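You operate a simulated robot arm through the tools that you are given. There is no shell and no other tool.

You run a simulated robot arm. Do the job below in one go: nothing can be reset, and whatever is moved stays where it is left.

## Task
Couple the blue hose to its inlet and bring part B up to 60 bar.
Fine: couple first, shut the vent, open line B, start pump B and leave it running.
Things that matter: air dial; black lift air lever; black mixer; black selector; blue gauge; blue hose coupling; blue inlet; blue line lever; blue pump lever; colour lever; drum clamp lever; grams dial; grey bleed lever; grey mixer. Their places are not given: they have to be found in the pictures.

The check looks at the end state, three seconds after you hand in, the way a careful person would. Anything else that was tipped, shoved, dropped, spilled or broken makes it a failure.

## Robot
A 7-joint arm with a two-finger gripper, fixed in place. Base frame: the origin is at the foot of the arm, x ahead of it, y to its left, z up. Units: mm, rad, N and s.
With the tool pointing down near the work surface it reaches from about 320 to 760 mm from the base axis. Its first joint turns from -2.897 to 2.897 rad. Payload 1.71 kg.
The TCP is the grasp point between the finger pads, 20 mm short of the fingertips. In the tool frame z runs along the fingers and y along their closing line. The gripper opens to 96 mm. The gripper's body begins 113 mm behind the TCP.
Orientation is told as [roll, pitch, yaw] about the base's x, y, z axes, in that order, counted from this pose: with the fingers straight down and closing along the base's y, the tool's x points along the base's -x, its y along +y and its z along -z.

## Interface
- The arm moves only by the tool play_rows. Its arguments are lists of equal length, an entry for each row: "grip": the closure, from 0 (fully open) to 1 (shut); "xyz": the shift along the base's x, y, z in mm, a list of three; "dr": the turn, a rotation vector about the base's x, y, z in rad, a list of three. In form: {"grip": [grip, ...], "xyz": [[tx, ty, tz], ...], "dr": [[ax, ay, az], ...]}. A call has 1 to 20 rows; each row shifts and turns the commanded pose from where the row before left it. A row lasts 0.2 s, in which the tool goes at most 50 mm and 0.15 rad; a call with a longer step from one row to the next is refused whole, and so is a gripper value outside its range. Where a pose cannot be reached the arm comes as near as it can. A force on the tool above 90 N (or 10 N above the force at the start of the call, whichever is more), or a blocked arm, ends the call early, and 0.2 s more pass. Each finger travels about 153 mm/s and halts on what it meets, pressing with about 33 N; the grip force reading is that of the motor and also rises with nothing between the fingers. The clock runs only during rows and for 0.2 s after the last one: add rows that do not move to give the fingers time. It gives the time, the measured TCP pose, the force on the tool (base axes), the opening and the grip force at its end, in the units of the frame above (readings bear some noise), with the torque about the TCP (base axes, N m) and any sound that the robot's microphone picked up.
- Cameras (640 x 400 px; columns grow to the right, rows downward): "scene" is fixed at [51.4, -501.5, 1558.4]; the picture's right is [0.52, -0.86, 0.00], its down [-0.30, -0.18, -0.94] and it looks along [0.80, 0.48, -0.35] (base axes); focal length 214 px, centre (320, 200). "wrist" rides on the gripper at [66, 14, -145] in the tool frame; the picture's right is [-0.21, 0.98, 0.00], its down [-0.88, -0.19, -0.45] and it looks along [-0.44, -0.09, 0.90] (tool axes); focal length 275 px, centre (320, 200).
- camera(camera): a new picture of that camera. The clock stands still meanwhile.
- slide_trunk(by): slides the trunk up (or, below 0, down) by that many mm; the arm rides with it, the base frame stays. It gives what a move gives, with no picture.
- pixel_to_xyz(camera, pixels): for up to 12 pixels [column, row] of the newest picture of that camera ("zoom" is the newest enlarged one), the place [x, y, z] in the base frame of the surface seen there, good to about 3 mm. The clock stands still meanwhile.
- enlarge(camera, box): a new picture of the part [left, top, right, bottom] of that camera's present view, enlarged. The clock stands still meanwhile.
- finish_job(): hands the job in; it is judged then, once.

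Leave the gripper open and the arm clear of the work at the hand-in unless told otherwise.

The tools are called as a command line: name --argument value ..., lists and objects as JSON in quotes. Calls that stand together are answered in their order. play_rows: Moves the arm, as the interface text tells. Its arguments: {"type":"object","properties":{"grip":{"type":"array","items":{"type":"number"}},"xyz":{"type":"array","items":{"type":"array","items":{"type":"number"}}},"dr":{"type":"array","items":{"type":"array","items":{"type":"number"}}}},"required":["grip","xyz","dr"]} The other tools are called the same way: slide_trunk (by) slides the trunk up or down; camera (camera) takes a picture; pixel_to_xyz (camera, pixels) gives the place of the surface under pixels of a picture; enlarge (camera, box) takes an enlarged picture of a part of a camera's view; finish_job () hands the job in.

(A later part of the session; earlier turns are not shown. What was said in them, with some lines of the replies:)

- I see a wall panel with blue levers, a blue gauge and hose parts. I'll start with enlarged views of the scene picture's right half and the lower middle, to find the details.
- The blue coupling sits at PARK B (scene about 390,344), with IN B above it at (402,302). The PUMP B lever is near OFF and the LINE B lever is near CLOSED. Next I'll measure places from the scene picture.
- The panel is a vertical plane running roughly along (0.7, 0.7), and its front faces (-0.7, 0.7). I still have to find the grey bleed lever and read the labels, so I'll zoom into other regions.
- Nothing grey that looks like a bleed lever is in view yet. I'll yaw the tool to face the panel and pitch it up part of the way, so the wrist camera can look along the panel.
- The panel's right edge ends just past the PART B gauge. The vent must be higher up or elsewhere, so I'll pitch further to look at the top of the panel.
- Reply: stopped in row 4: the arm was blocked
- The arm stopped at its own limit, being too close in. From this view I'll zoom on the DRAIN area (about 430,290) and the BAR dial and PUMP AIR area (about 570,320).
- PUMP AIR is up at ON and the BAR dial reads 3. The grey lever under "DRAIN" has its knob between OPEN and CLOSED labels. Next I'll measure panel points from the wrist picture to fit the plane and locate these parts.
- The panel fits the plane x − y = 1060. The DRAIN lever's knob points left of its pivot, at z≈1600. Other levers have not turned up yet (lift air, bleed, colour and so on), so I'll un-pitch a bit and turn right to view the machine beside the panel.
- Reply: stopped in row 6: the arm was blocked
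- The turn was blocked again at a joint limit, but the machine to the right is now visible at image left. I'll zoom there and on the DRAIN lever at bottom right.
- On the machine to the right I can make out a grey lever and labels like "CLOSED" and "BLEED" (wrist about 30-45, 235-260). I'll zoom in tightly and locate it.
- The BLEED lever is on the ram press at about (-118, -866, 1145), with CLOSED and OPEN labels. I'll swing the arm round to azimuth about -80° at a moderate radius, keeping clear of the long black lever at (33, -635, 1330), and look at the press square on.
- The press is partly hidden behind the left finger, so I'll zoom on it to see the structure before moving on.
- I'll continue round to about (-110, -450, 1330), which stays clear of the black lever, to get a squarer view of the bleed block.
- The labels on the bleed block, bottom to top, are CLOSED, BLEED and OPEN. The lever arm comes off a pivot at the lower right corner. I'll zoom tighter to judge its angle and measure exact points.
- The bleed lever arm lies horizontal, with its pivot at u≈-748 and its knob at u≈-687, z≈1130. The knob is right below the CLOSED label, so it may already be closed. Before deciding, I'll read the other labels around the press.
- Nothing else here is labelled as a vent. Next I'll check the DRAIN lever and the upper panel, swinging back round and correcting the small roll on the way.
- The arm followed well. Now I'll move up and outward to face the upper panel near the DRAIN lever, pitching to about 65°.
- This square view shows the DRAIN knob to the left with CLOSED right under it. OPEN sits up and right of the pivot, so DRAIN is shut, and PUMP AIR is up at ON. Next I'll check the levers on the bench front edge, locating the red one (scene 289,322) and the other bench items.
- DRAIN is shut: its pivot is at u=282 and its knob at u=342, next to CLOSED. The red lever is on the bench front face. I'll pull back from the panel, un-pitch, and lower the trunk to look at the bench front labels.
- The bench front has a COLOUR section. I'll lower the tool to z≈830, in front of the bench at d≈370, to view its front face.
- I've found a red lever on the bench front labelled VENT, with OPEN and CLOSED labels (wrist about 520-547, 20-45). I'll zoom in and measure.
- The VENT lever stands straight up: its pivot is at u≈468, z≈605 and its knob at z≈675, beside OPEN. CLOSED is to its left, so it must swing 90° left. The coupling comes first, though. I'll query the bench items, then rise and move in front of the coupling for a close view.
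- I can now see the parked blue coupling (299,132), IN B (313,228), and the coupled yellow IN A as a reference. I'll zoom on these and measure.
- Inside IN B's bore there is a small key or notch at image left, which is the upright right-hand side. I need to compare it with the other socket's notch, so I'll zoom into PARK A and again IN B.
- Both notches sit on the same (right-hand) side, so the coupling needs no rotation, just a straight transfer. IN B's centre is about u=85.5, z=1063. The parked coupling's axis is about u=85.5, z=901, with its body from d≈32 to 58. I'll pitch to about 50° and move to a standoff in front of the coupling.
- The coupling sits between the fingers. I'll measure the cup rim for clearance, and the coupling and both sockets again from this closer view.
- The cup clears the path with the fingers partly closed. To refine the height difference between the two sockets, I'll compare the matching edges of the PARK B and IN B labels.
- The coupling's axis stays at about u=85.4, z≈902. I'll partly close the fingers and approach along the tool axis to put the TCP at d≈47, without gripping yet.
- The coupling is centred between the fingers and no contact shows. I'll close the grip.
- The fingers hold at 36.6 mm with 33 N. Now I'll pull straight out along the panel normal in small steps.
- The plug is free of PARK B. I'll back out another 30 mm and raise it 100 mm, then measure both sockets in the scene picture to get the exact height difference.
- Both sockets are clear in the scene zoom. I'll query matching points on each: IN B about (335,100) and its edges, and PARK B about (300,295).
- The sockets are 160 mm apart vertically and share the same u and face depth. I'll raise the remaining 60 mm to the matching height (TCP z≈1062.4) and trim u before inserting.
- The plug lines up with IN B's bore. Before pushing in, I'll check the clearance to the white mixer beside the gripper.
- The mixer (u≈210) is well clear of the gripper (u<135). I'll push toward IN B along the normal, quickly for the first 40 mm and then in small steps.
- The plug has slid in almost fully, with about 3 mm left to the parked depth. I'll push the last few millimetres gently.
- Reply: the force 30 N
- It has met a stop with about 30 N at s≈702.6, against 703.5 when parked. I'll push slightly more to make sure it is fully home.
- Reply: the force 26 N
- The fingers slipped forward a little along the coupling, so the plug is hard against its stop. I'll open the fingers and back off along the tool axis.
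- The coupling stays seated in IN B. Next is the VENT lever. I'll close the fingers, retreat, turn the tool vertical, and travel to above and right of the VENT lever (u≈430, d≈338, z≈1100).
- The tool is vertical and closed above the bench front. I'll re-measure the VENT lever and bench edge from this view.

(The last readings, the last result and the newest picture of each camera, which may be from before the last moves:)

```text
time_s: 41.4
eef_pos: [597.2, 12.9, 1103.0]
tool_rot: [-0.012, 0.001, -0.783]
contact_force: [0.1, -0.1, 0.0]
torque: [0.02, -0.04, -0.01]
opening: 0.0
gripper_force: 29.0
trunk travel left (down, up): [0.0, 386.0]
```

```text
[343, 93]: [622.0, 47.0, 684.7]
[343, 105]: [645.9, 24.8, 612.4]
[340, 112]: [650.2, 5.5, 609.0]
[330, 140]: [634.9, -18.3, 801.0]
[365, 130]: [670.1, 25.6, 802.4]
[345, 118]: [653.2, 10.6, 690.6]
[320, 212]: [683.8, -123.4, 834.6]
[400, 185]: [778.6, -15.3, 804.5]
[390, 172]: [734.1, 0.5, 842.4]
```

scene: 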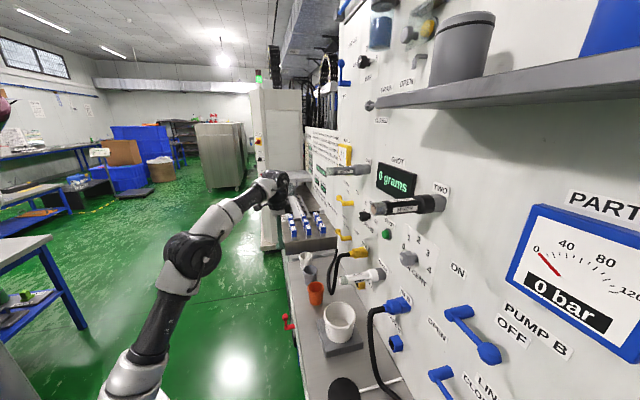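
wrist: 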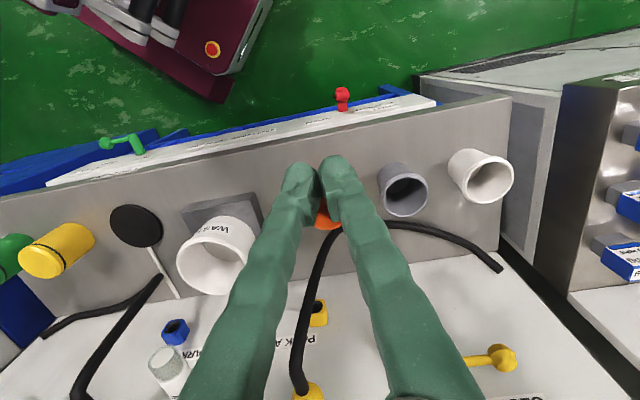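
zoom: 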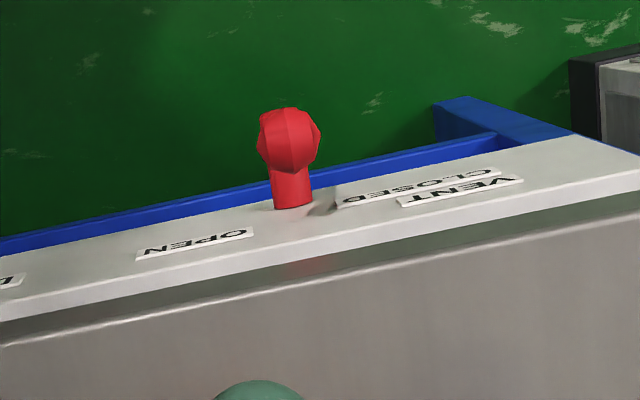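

The VENT knob centre is at u≈470, d≈340, z≈674, and the bench edge at d≈292 leaves room. I'll shift 6 mm outward and lower the closed fingers to the right of the knob, with the tip at z≈645.

play_rows --grip '[1, 1, 1, 1, 1, 1, 1, 1, 1, 1, 1, 1]' --xyz '[[-4.2, 3.8, 0], [0, 0, -48], [0, 0, -48], [0, 0, -48], [0, 0, -48], [0, 0, -48], [0, 0, -48], [0, 0, -48], [0, 0, -42], [0, 0, -30], [0, 0, -30], [0, 0, 0]]' --dr '[[0, 0, 0], [0, 0, 0], [0, 0, 0], [0, 0, 0], [0, 0, 0], [0, 0, 0], [0, 0, 0], [0, 0, 0], [0, 0, 0], [0, 0, 0], [0, 0, 0], [0, 0, 0]]'

camera --camera "wrist"

enlarge --camera "scene" --box '[250, 260, 350, 350]'

```text
time_s: 44.0
eef_pos: [592.4, 15.8, 668.9]
tool_rot: [-0.004, -0.011, -0.783]
contact_force: [-0.1, 1.0, 47.2]
torque: [-0.99, -1.92, 0.01]
opening: 0.1
gripper_force: 29.8
trunk travel left (down, up): [0.0, 386.0]
```

```text
taken
```

wrist: 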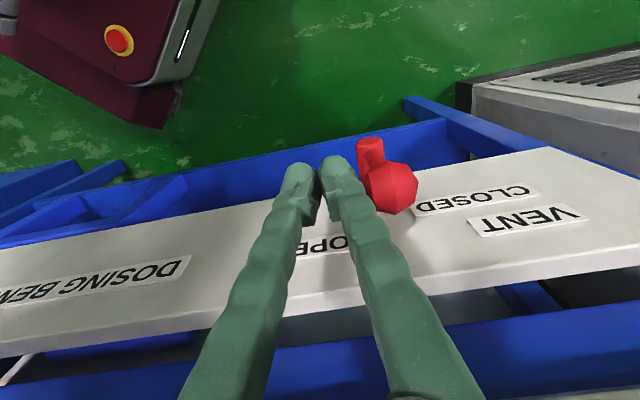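

```text
4.44 times, centred on (300, 305) of scene
```

zoom: 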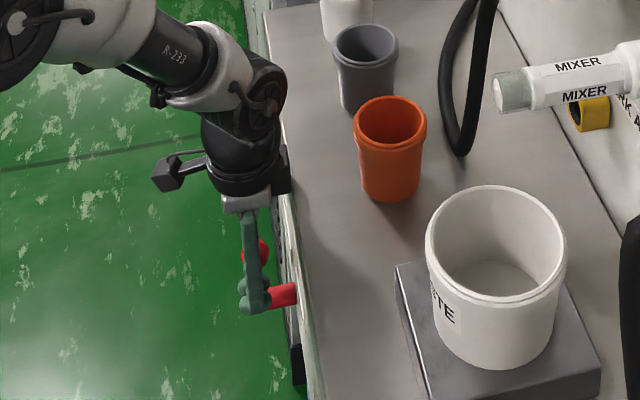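

There is a 47 N upward contact. The torque places it about 44 mm toward the bench, so part of the hand is resting on the bench edge. I'll lift at once, then tilt the tool so the body leans back toward the robot.

play_rows --grip '[1, 1, 1, 1, 1, 1]' --xyz '[[0, 0, 30], [0, 0, 30], [-2, 2, 0], [-2, 2, 0], [0, 0, 0], [0, 0, 0]]' --dr '[[0, 0, 0], [0, 0, 0], [-0.1, -0.1, 0], [-0.1, -0.1, 0], [-0.08, -0.08, 0], [0, 0, 0]]'

camera --camera "wrist"

enlarge --camera "scene" --box '[250, 260, 350, 350]'

```text
time_s: 45.4
eef_pos: [586.0, 19.0, 723.3]
tool_rot: [-0.013, -0.397, -0.782]
contact_force: [0.6, 0.3, -0.3]
torque: [-0.03, 0.0, 0.0]
opening: 0.0
gripper_force: 29.5
trunk travel left (down, up): [0.0, 386.0]
```

```text
taken
```

wrist: 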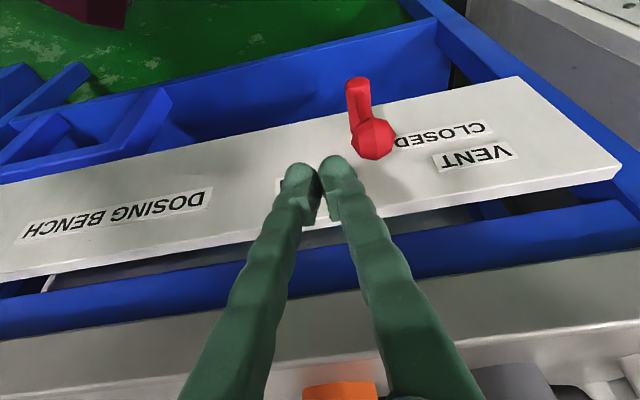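

```text
4.44 times, centred on (300, 305) of scene
```

zoom: 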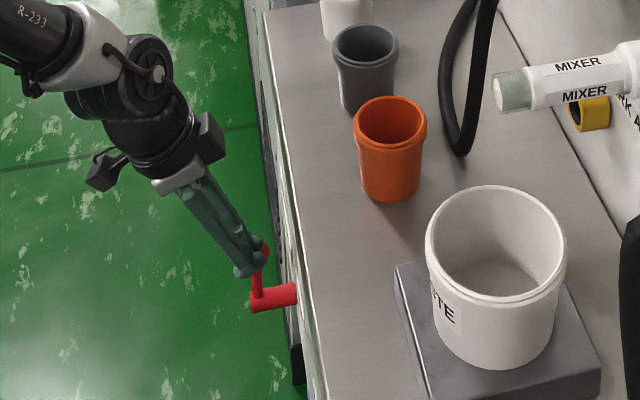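

The hand is now clear of the bench. I'll lower the fingertips beside the knob's right side (tip z≈648) and check before pushing left.

play_rows --grip '[1, 1, 1, 1]' --xyz '[[2.5, -2.5, -28], [2.5, -2.5, -29], [0, 0, 0], [0, 0, 0]]' --dr '[[0, 0, 0], [0, 0, 0], [0, 0, 0], [0, 0, 0]]'

camera --camera "wrist"

```text
time_s: 46.4
eef_pos: [592.1, 15.2, 664.9]
tool_rot: [-0.013, -0.397, -0.785]
contact_force: [-0.8, 0.0, -0.4]
torque: [-0.05, 0.0, 0.02]
opening: 0.2
gripper_force: 29.3
trunk travel left (down, up): [0.0, 386.0]
```

```text
taken
```

wrist: 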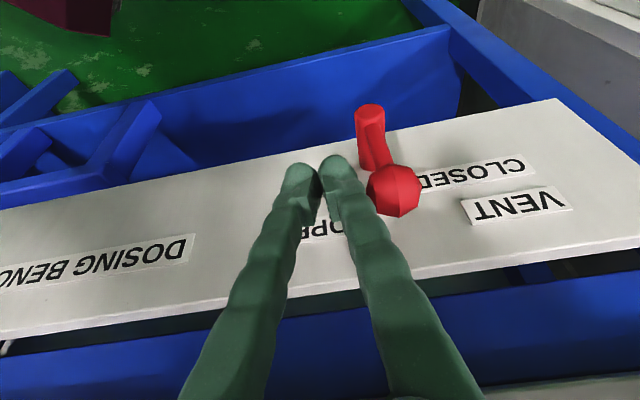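

There's no contact, and the fingers stand just right of the knob. Now I'll push left along +u at this height.

play_rows --grip '[1, 1, 1, 1, 1, 1]' --xyz '[[8, 8, 0], [9, 9, 0], [9, 9, 0], [9, 9, 0], [9, 9, 0], [0, 0, 0]]' --dr '[[0, 0, 0], [0, 0, 0], [0, 0, 0], [0, 0, 0], [0, 0, 0], [0, 0, 0]]'

camera --camera "wrist"

```text
time_s: 47.8
eef_pos: [636.3, 59.1, 666.8]
tool_rot: [-0.012, -0.397, -0.785]
contact_force: [-0.7, -0.1, -0.3]
torque: [0.01, 0.01, 0.01]
opening: 0.0
gripper_force: 29.2
trunk travel left (down, up): [0.0, 386.0]
```

```text
taken
```

wrist: 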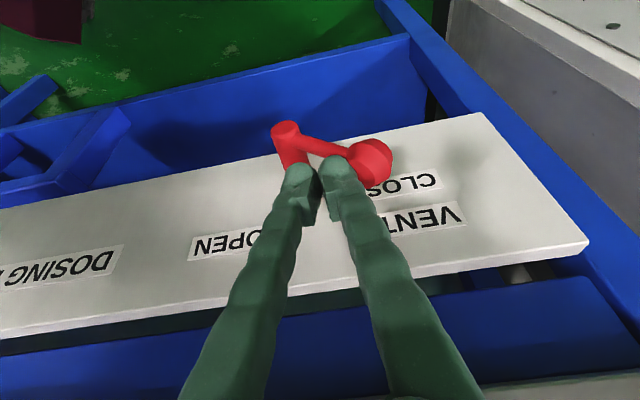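

The lever has swung more than half-way and follows freely. Now I'll continue left and downward to press it to the horizontal.

play_rows --grip '[1, 1, 1, 1, 1, 1, 1]' --xyz '[[6, 6, 0], [6, 6, -2], [3, 3, -9], [3, 3, -9], [1.5, 1.5, -8], [0, 0, -6], [0, 0, 0]]' --dr '[[0, 0, 0], [0, 0, 0], [0, 0, 0], [0, 0, 0], [0, 0, 0], [0, 0, 0], [0, 0, 0]]'

camera --camera "wrist"

```text
time_s: 49.4
eef_pos: [656.2, 79.6, 632.1]
tool_rot: [-0.016, -0.397, -0.783]
contact_force: [-0.2, 0.1, 2.1]
torque: [0.03, -0.01, -0.01]
opening: 0.0
gripper_force: 29.8
trunk travel left (down, up): [0.0, 386.0]
```

```text
taken
```

wrist: 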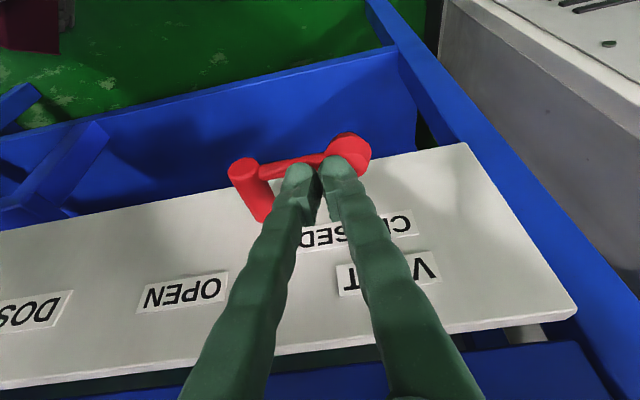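

The lever now looks about level beside CLOSED. I'll press a little further to see whether it reaches an end stop.

play_rows --grip '[1, 1, 1, 1, 1]' --xyz '[[0, 0, -3], [0, 0, -3], [0, 0, -2], [0, 0, 0], [0, 0, 0]]' --dr '[[0, 0, 0], [0, 0, 0], [0, 0, 0], [0, 0, 0], [0, 0, 0]]'

camera --camera "wrist"

```text
time_s: 50.5
eef_pos: [654.5, 78.3, 627.5]
tool_rot: [-0.009, -0.402, -0.788]
contact_force: [-8.2, -7.5, 34.8]
torque: [0.2, -0.16, 0.0]
opening: 0.1
gripper_force: 29.7
trunk travel left (down, up): [0.0, 386.0]
```

```text
taken
```

wrist: 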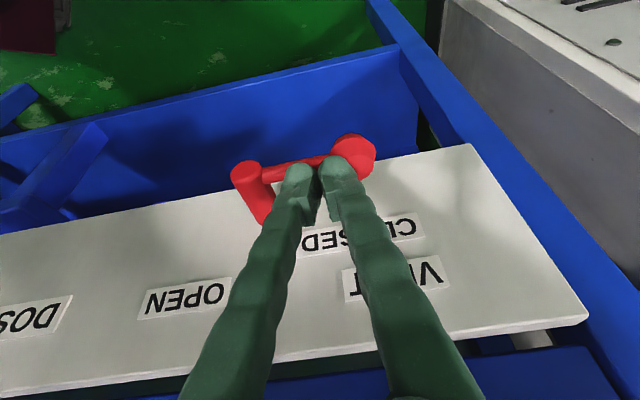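

It has hit the end stop at 35 N. I'll lift off and verify from above.

play_rows --grip '[1, 1, 1, 1, 1, 1]' --xyz '[[-2, 2, 15], [-5, 5, 40], [-5, 5, 45], [0, 0, 45], [0, 0, 0], [0, 0, 0]]' --dr '[[0, 0, 0], [0, 0, 0], [0, 0, 0], [0, 0, 0], [0, 0, 0], [0, 0, 0]]'

camera --camera "wrist"

camera --camera "scene"

```text
time_s: 52.0
eef_pos: [644.0, 92.2, 769.8]
tool_rot: [-0.014, -0.397, -0.783]
contact_force: [-0.2, 0.1, -0.1]
torque: [-0.04, 0.02, 0.0]
opening: 0.0
gripper_force: 29.3
trunk travel left (down, up): [0.0, 386.0]
```

```text
taken
```

wrist: 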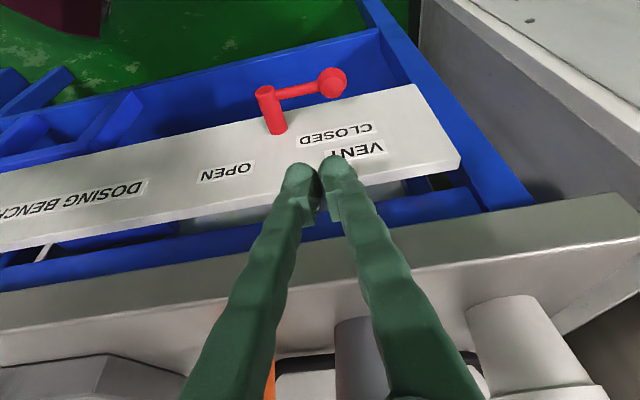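

```text
taken
```

scene: 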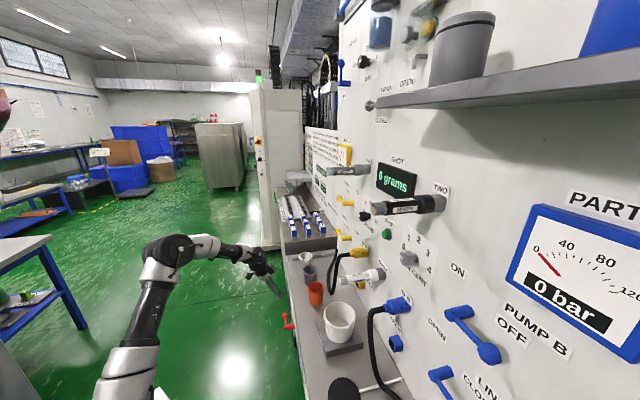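

The VENT lever is horizontal at CLOSED. Next is LINE B. I'll rise, then travel across in front of the panel at a safe distance (d≈270) to face the LINE B lever.

play_rows --grip '[1, 1, 1, 1, 1, 1, 1, 1, 1, 1, 1, 1, 1, 1, 1, 1, 1, 1]' --xyz '[[-0.7, -2, 48.3], [-0.7, -2, 48.3], [-0.7, -2, 48.3], [-0.7, -2, 48.3], [-0.7, -2, 48.3], [-0.7, -2, 48.3], [-27.4, -38.1, 3.6], [-27.4, -38.1, 3.6], [-27.4, -38.1, 3.6], [-27.4, -38.1, 3.6], [-27.4, -38.1, 3.6], [-27.4, -38.1, 3.6], [-27.4, -38.1, 3.6], [-27.4, -38.1, 3.6], [-27.4, -38.1, 3.6], [-27.4, -38.1, 3.6], [-27.4, -38.1, 3.6], [0, 0, 0]]' --dr '[[0, 0, 0], [0, 0, 0], [0, 0, 0], [0, 0, 0], [0, 0, 0], [0, 0, 0], [0, 0, 0], [0, 0, 0], [0, 0, 0], [0, 0, 0], [0, 0, 0], [0, 0, 0], [0, 0, 0], [0, 0, 0], [-0.05, -0.05, 0], [-0.05, -0.05, 0], [-0.05, -0.05, 0], [0, 0, 0]]'

camera --camera "wrist"

```text
time_s: 55.8
eef_pos: [337.7, -340.3, 1098.7]
tool_rot: [-0.015, -0.608, -0.784]
contact_force: [0.7, -0.4, 0.3]
torque: [0.02, -0.02, -0.01]
opening: 0.0
gripper_force: 29.8
trunk travel left (down, up): [0.0, 386.0]
```

```text
taken
```

wrist: 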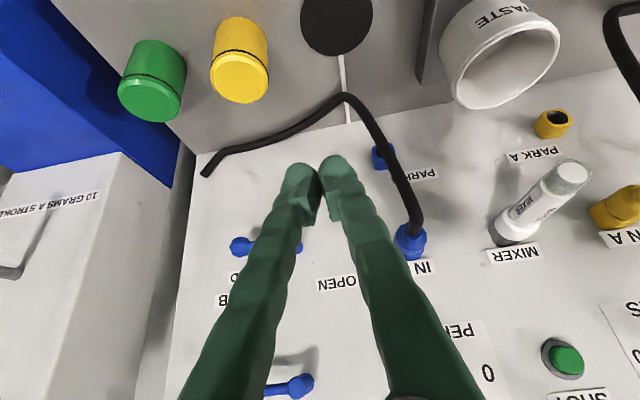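

I'll move to the right of the LINE B lever and a bit low, pitching toward the panel, so the lever shows beside the fingers for measurement.

play_rows --grip '[1, 1, 1, 1, 1, 1, 1, 1]' --xyz '[[-14.5, -30, -8], [-14.5, -30, -8], [-14.5, -30, -8], [-14.5, -30, -8], [-14.5, -30, -8], [-14.5, -30, -8], [0, 0, 0], [0, 0, 0]]' --dr '[[-0.083, -0.083, 0], [-0.083, -0.083, 0], [-0.083, -0.083, 0], [-0.083, -0.083, 0], [-0.083, -0.083, 0], [0, 0, 0], [0, 0, 0], [0, 0, 0]]'

camera --camera "wrist"

camera --camera "scene"

```text
time_s: 57.5
eef_pos: [251.9, -520.7, 1050.8]
tool_rot: [-0.022, -1.199, -0.774]
contact_force: [-0.9, 0.1, 0.8]
torque: [0.0, -0.03, -0.01]
opening: 0.0
gripper_force: 29.2
trunk travel left (down, up): [0.0, 386.0]
```

```text
taken
```

wrist: 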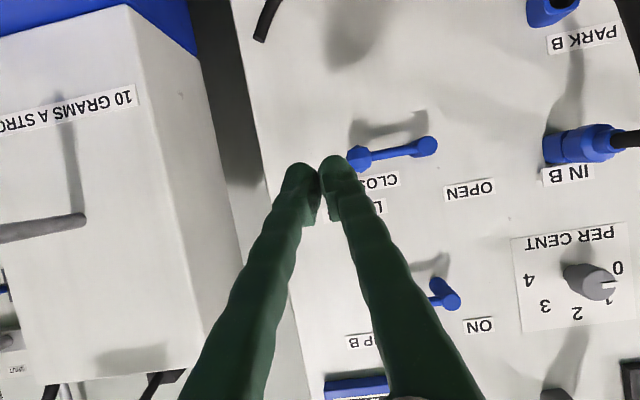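

```text
taken
```

scene: 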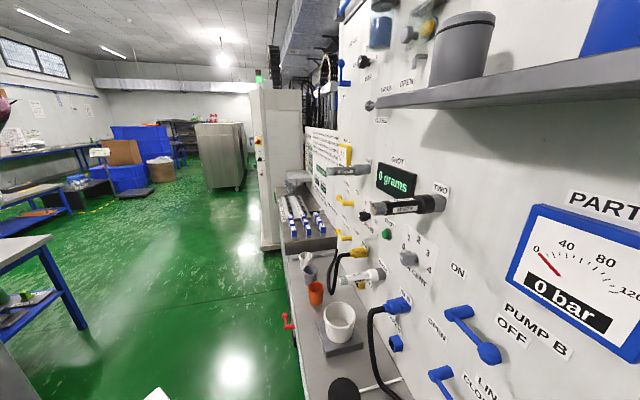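

LINE B's knob is at (360,158), its pivot at (428,146), and OPEN at (468,189). I'll measure them all.

pixel_to_xyz --camera "wrist" --pixels '[[360, 158], [428, 145], [395, 152], [468, 189], [385, 180], [480, 325], [447, 298], [437, 302], [360, 342], [365, 165], [355, 150], [425, 155]]'

enlarge --camera "wrist" --box '[320, 110, 520, 235]'

```text
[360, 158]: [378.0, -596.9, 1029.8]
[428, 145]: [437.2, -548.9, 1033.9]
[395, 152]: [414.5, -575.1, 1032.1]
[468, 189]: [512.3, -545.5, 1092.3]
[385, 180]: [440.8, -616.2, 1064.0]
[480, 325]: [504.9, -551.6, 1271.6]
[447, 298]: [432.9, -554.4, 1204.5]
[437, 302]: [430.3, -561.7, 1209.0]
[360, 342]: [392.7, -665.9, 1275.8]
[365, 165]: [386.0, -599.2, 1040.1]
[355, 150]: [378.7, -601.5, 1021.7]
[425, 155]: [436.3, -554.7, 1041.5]
```

```text
3.20 times, centred on (420, 172) of wrist
```

zoom: 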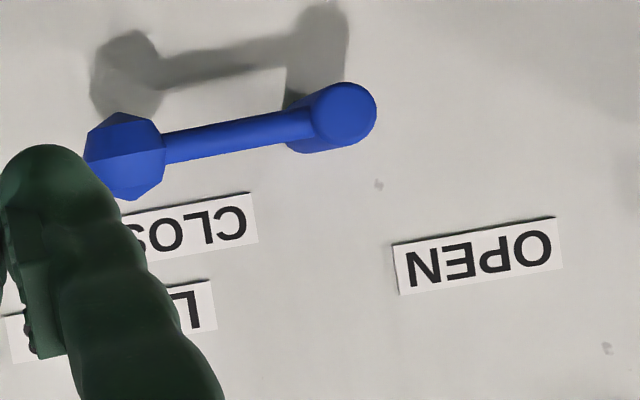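

OPEN is up-left of the LINE B pivot (pivot u=-80, z=1034), mirroring the vent's layout, so the knob must go straight up. I'll bring the closed fingertips under the knob: first to a standoff, then in to d≈50.

play_rows --grip '[1, 1, 1, 1, 1, 1, 1]' --xyz '[[30.7, -13.2, -21.9], [30.7, -13.2, -21.9], [30.7, -13.2, -21.9], [21.2, -21.2, 0], [21.2, -21.2, 0], [0, 0, 0], [0, 0, 0]]' --dr '[[0, 0, 0], [0, 0, 0], [0, 0, 0], [0, 0, 0], [0, 0, 0], [0, 0, 0], [0, 0, 0]]'

camera --camera "wrist"

enlarge --camera "scene" --box '[380, 300, 520, 400]'

```text
time_s: 59.1
eef_pos: [385.9, -601.9, 986.6]
tool_rot: [-0.02, -1.197, -0.777]
contact_force: [-0.1, 0.1, -0.2]
torque: [-0.01, -0.02, 0.05]
opening: 0.0
gripper_force: 29.5
trunk travel left (down, up): [0.0, 386.0]
```

```text
taken
```

wrist: 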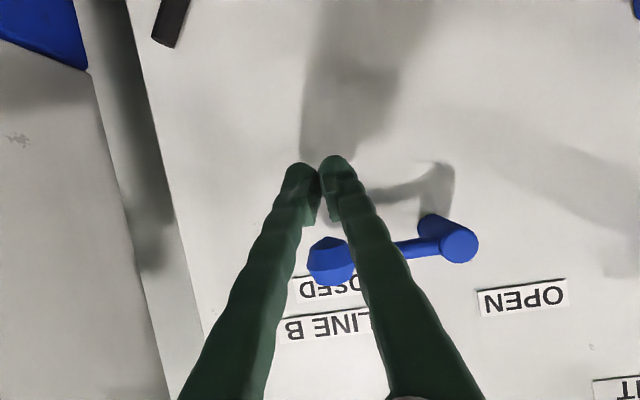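

```text
4.00 times, centred on (450, 350) of scene
```

zoom: 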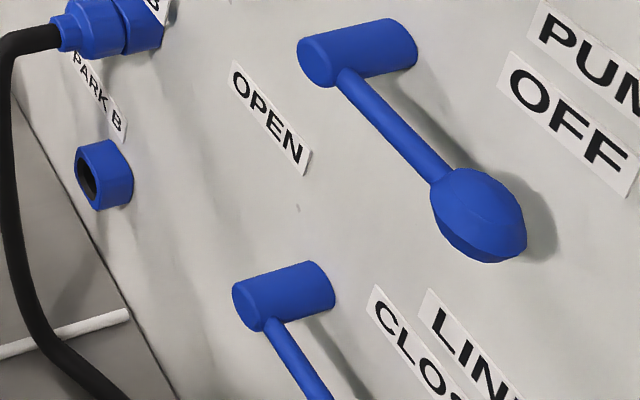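

The fingertips sit below the knob. Now I'll sweep up and around along the arc to push the LINE B knob from right to top.

play_rows --grip '[1, 1, 1, 1, 1, 1, 1, 1]' --xyz '[[0, 0, 17], [-0.8, -0.8, 15], [-0.8, -0.8, 15], [-0.8, -0.8, 15], [5.9, 5.9, 18.5], [5.9, 5.9, 18.5], [0, 0, 0], [0, 0, 0]]' --dr '[[0, 0, 0], [0, 0, 0], [0, 0, 0], [0, 0, 0], [0, 0, 0], [0, 0, 0], [0, 0, 0], [0, 0, 0]]'

camera --camera "wrist"

enlarge --camera "scene" --box '[380, 300, 520, 400]'

```text
time_s: 61.0
eef_pos: [397.0, -593.2, 1086.1]
tool_rot: [-0.021, -1.195, -0.778]
contact_force: [-0.1, -0.5, 0.9]
torque: [0.02, 0.01, 0.01]
opening: 0.1
gripper_force: 29.7
trunk travel left (down, up): [0.0, 386.0]
```

```text
taken
```

wrist: 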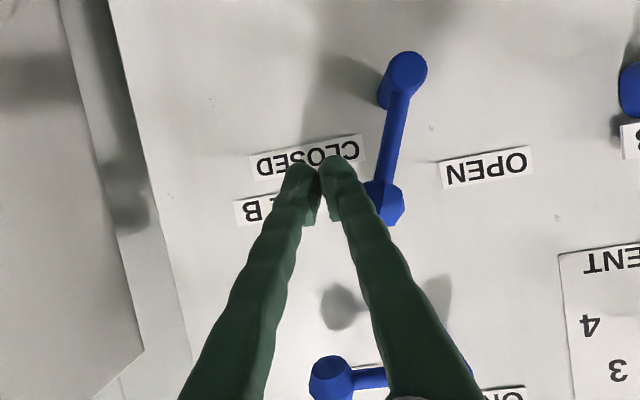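

```text
4.00 times, centred on (450, 350) of scene
```

zoom: 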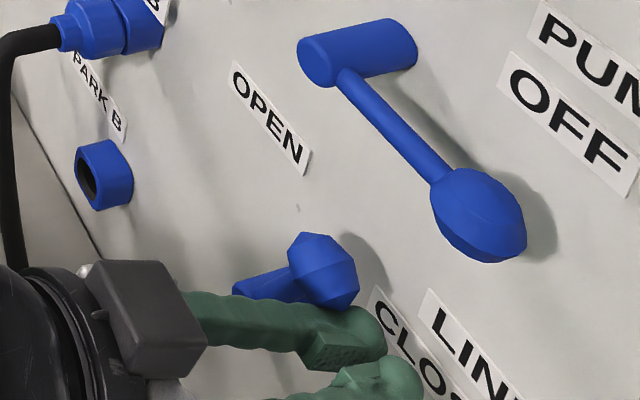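

The knob is nearly at the top. I'll continue left to bring it fully up to OPEN and feel for the stop.

play_rows --grip '[1, 1, 1, 1, 1, 1]' --xyz '[[7, 7, 8], [7, 7, 7], [5, 5, 3], [4, 4, 0], [0, 0, 0], [0, 0, 0]]' --dr '[[0, 0, 0], [0, 0, 0], [0, 0, 0], [0, 0, 0], [0, 0, 0], [0, 0, 0]]'

camera --camera "wrist"

```text
time_s: 62.4
eef_pos: [416.3, -573.4, 1103.6]
tool_rot: [-0.01, -1.198, -0.791]
contact_force: [-10.2, -26.0, -4.5]
torque: [0.04, 0.02, -0.34]
opening: 0.1
gripper_force: 29.5
trunk travel left (down, up): [0.0, 386.0]
```

```text
taken
```

wrist: 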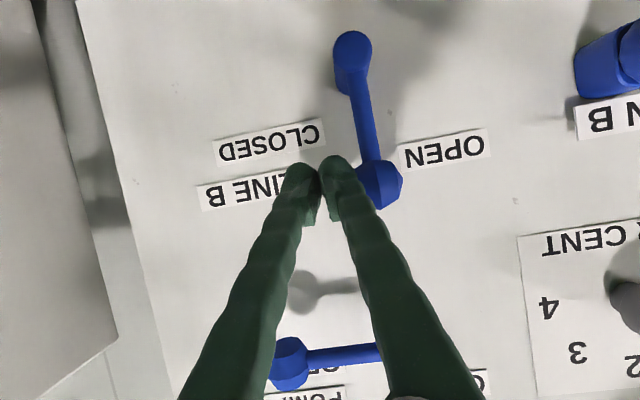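

The lever hit its end stop (28 N) beside OPEN, so LINE B is open. I'll back away and go to below the PUMP B knob for a new measurement.

play_rows --grip '[1, 1, 1, 1, 1, 1, 1]' --xyz '[[-6, -6, 0], [-30, 30, 0], [-32, 32, 0], [-13, -13, 25], [-13, -13, 25], [0, 0, 0], [0, 0, 0]]' --dr '[[0, 0, 0], [0, 0, 0], [0, 0, 0], [0, 0, 0], [0, 0, 0], [0, 0, 0], [0, 0, 0]]'

camera --camera "wrist"

camera --camera "scene"

```text
time_s: 64.0
eef_pos: [325.2, -541.8, 1153.1]
tool_rot: [-0.023, -1.199, -0.775]
contact_force: [-0.3, 0.3, -0.5]
torque: [-0.01, 0.01, -0.01]
opening: 0.0
gripper_force: 29.7
trunk travel left (down, up): [0.0, 386.0]
```

```text
taken
```

wrist: 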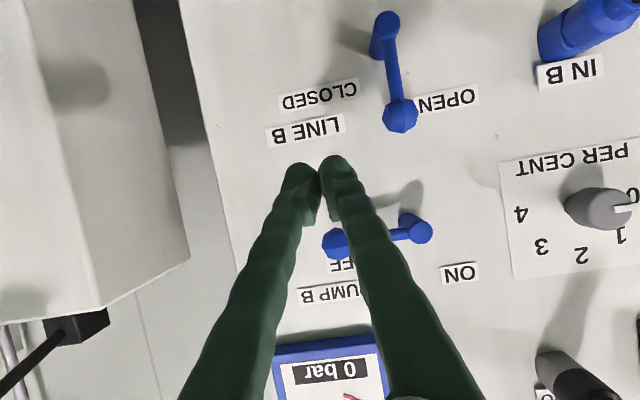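

```text
taken
```

scene: 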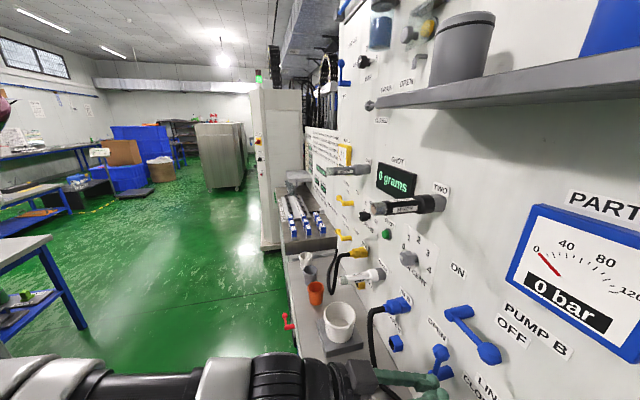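

pixel_to_xyz --camera "wrist" --pixels '[[338, 245], [330, 242], [418, 228], [400, 234], [459, 272], [342, 264], [400, 118], [387, 25]]'

enlarge --camera "wrist" --box '[280, 180, 480, 310]'

```text
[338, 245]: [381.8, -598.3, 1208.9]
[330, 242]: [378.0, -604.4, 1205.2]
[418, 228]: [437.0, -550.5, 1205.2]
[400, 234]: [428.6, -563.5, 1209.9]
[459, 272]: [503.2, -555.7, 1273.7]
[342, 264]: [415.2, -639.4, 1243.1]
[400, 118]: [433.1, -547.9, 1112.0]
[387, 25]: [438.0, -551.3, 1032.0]
```

```text
3.08 times, centred on (380, 245) of wrist
```

zoom: 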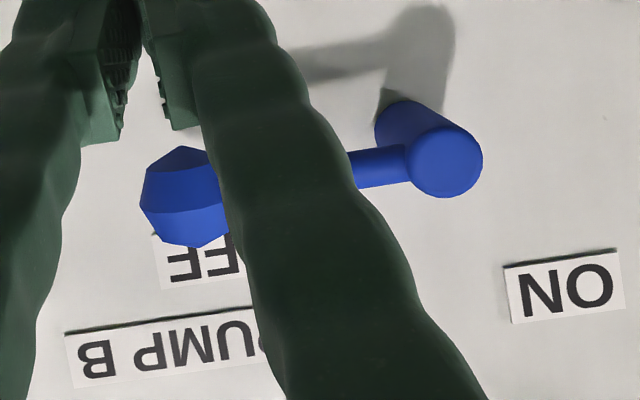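

PUMP B's pivot is at u≈-80, z≈1207. OFF is above the knob and ON is up-left of the pivot, the same geometry as LINE B. I'll insert below the knob and push it up along the same arc.

play_rows --grip '[1, 1, 1, 1, 1, 1, 1, 1, 1, 1]' --xyz '[[30.6, -30.6, 3.5], [30.6, -30.6, 3.5], [0, 0, 0], [0, 0, 17], [-0.8, -0.8, 15], [-0.8, -0.8, 15], [-0.8, -0.8, 15], [5.9, 5.9, 18.5], [5.9, 5.9, 18.5], [0, 0, 0]]' --dr '[[0, 0, 0], [0, 0, 0], [0, 0, 0], [0, 0, 0], [0, 0, 0], [0, 0, 0], [0, 0, 0], [0, 0, 0], [0, 0, 0], [0, 0, 0]]'

camera --camera "wrist"

enlarge --camera "scene" --box '[400, 190, 640, 400]'

```text
time_s: 66.2
eef_pos: [396.7, -592.7, 1259.3]
tool_rot: [-0.023, -1.198, -0.776]
contact_force: [0.0, 0.6, -0.5]
torque: [0.02, 0.0, -0.03]
opening: 0.0
gripper_force: 29.2
trunk travel left (down, up): [0.0, 386.0]
```

```text
taken
```

wrist: 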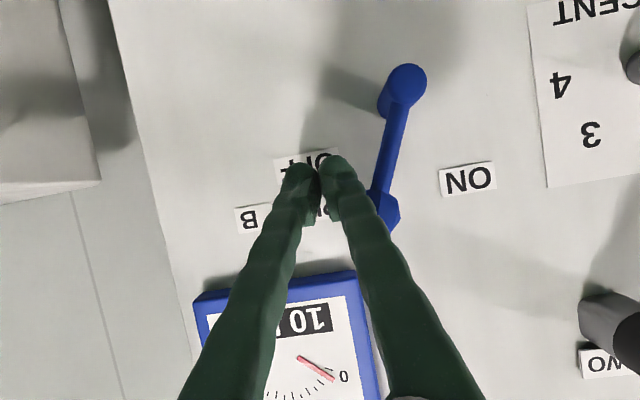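

```text
1.90 times, centred on (520, 295) of scene
```

zoom: 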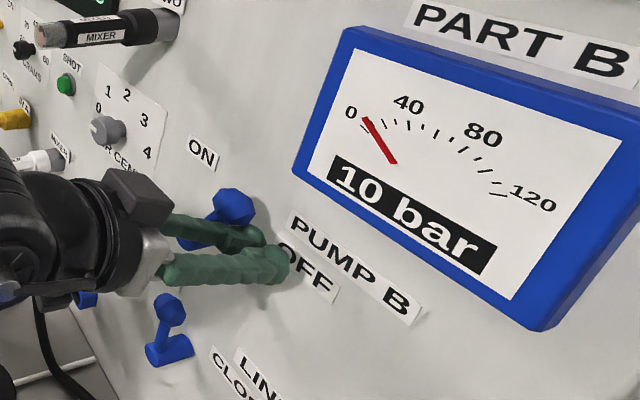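

The gauge already climbs (10 bar), so the pump has started. I'll push the PUMP B knob the rest of the way to its stop at ON.

play_rows --grip '[1, 1, 1, 1, 1, 1]' --xyz '[[7, 7, 8], [7, 7, 7], [5, 5, 3], [4, 4, 0], [0, 0, 0], [0, 0, 0]]' --dr '[[0, 0, 0], [0, 0, 0], [0, 0, 0], [0, 0, 0], [0, 0, 0], [0, 0, 0]]'

camera --camera "wrist"

enlarge --camera "scene" --box '[400, 190, 640, 400]'

```text
time_s: 67.5
eef_pos: [414.0, -574.3, 1277.2]
tool_rot: [-0.012, -1.197, -0.789]
contact_force: [-8.6, -19.2, -1.6]
torque: [0.07, -0.03, -0.25]
opening: 0.0
gripper_force: 29.5
trunk travel left (down, up): [0.0, 386.0]
```

```text
taken
```

wrist: 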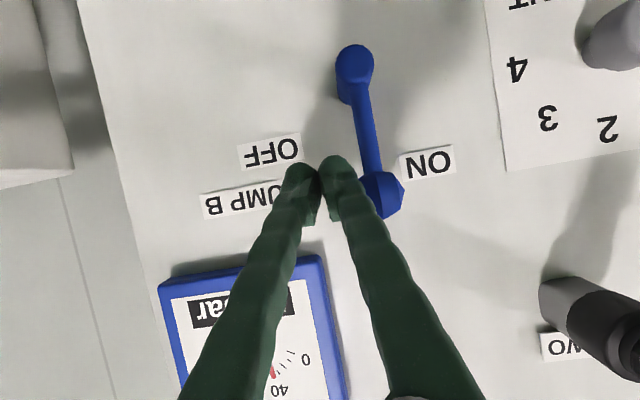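

```text
1.90 times, centred on (520, 295) of scene
```

zoom: 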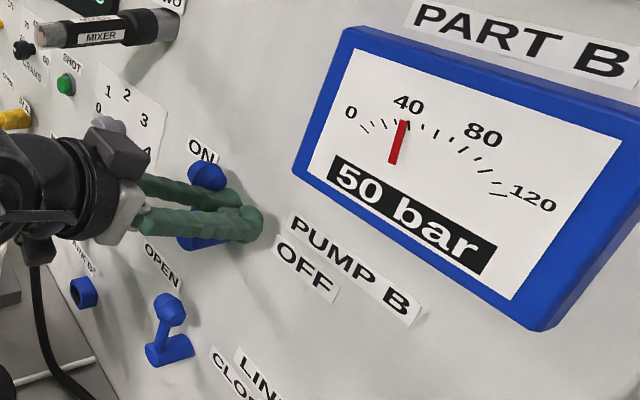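

The knob is at its stop by ON and the gauge reads 50 bar, rising. I'll back away from the lever and watch where the pressure settles.

play_rows --grip '[1, 1, 1, 1, 1, 1, 1]' --xyz '[[-6, -6, 0], [-30, 30, 0], [-33, 33, 0], [-33, 33, 0], [0, 0, 0], [0, 0, 0], [0, 0, 0]]' --dr '[[0, 0, 0], [0, 0, 0], [0, 0, 0], [0, 0, 0], [0, 0, 0], [0, 0, 0], [0, 0, 0]]'

camera --camera "scene"

enlarge --camera "scene" --box '[400, 190, 640, 400]'

```text
time_s: 69.2
eef_pos: [305.7, -478.0, 1277.1]
tool_rot: [-0.001, -1.203, -0.796]
contact_force: [-0.8, -0.4, 0.7]
torque: [0.03, -0.01, 0.11]
opening: 0.0
gripper_force: 29.4
trunk travel left (down, up): [0.0, 386.0]
```

```text
taken
```

scene: 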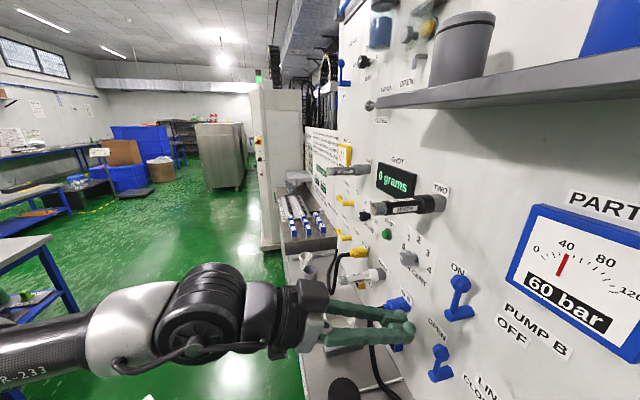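

```text
1.90 times, centred on (520, 295) of scene
```

zoom: 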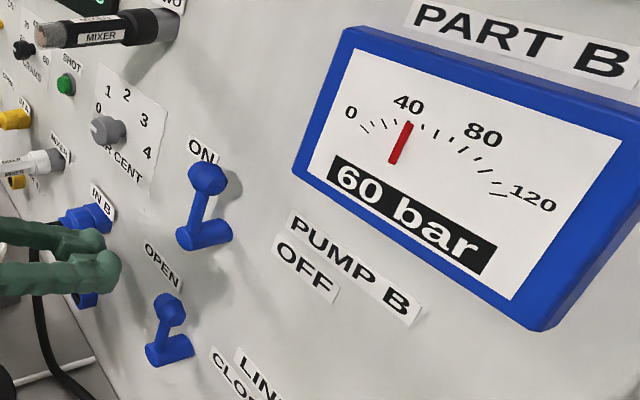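

The gauge reads 60 bar. I'll move the arm back clear of the work, un-pitch, open the gripper, and wait to confirm the pressure holds.

play_rows --grip '[1, 1, 1, 1, 0.5, 0, 0, 0, 0, 0, 0, 0, 0, 0]' --xyz '[[-15, 22, 10], [-15, 22, 10], [-15, 22, 10], [-15, 22, 10], [0, 0, 0], [0, 0, 0], [0, 0, 0], [0, 0, 0], [0, 0, 0], [0, 0, 0], [0, 0, 0], [0, 0, 0], [0, 0, 0], [0, 0, 0]]' --dr '[[0.1, 0.1, 0], [0.1, 0.1, 0], [0.1, 0.1, 0], [0.1, 0.1, 0], [0.1, 0.1, 0], [0, 0, 0], [0, 0, 0], [0, 0, 0], [0, 0, 0], [0, 0, 0], [0, 0, 0], [0, 0, 0], [0, 0, 0], [0, 0, 0]]'

camera --camera "scene"

camera --camera "wrist"

enlarge --camera "scene" --box '[500, 190, 640, 350]'

enlarge --camera "scene" --box '[260, 240, 480, 400]'

```text
time_s: 72.2
eef_pos: [256.5, -391.1, 1315.4]
tool_rot: [-0.015, -0.488, -0.783]
contact_force: [-0.9, -1.0, 0.7]
torque: [0.0, 0.01, 0.04]
opening: 95.8
gripper_force: 0.0
trunk travel left (down, up): [0.0, 386.0]
```

```text
taken
```

scene: 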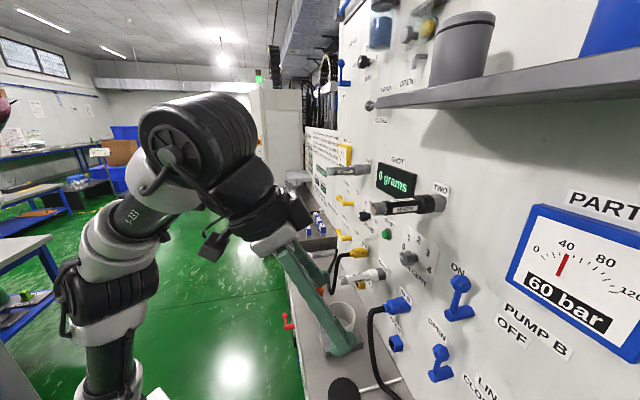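

```text
taken
```

wrist: 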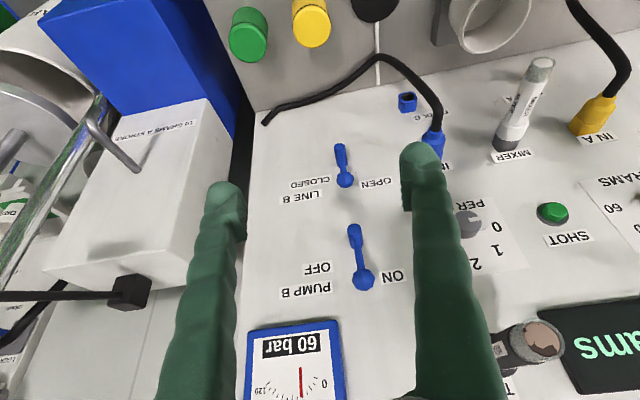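

```text
2.50 times, centred on (570, 270) of scene
```

zoom: 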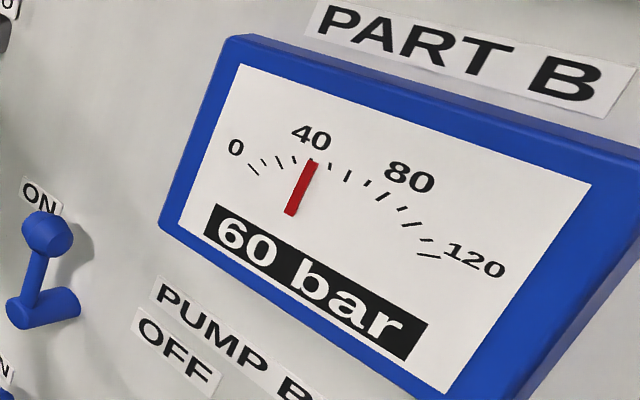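

```text
2.50 times, centred on (370, 320) of scene
```

zoom: 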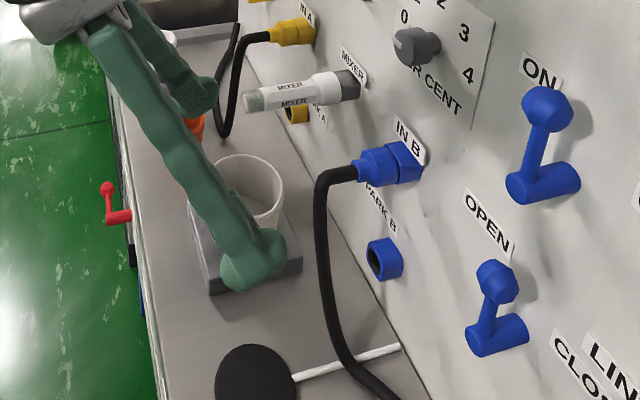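

The gauge holds at 60 bar and everything looks in order. I'll double-check that the VENT lever stayed at CLOSED, and look over the coupling and bench items once more.

enlarge --camera "scene" --box '[260, 290, 340, 345]'

pixel_to_xyz --camera "scene" --pixels '[[286, 316], [288, 326], [291, 328], [285, 317], [403, 303], [392, 305]]'

```text
7.27 times, centred on (300, 318) of scene
```

zoom: 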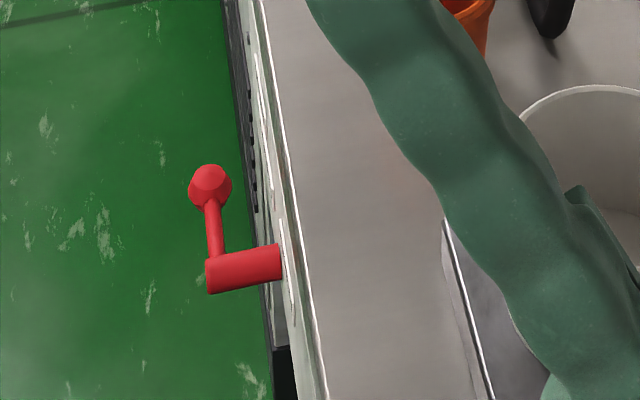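

```text
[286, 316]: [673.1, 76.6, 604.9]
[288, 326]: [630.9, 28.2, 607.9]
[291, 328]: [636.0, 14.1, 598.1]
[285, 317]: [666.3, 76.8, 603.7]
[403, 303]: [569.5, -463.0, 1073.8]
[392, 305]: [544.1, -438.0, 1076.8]
```

The VENT knob is at u≈530, z≈605, level with its pivot, so it is closed. The coupling is seated, LINE B is open, PUMP B is on, and the gauge holds 60 bar. The gripper is open and clear, so I'm handing in.

finish_job

```text
The job is handed in.
```

The blue hose is coupled to IN B, and part B read a steady 60 bar when I handed in, with pump B left running.

- **Coupling:** I pulled the plug from PARK B and pushed it into IN B until it hit the stop. It stayed seated after I let go.
- **Vent:** the red VENT lever on the bench front was open. I swung it to CLOSED against its end stop and checked afterwards that it had stayed there.
- **Line B and pump B:** I moved both blue levers up to their end stops, at OPEN and ON.
- **Pressure:** the gauge rose through 10 and 50 bar and settled at 60. The air dial was already at 3, so I left it alone.

**Contact with the bench:** while I was lowering the arm toward the vent lever, part of the hand pressed on the bench edge with about 47 N. I lifted off straight away, tilted the tool and tried again. I saw nothing moved or damaged.

I took "the vent" to be the lever labelled VENT. I left the grey BLEED lever on the drum press alone, as its knob already sat by CLOSED. The arm is clear of the work with the gripper open.
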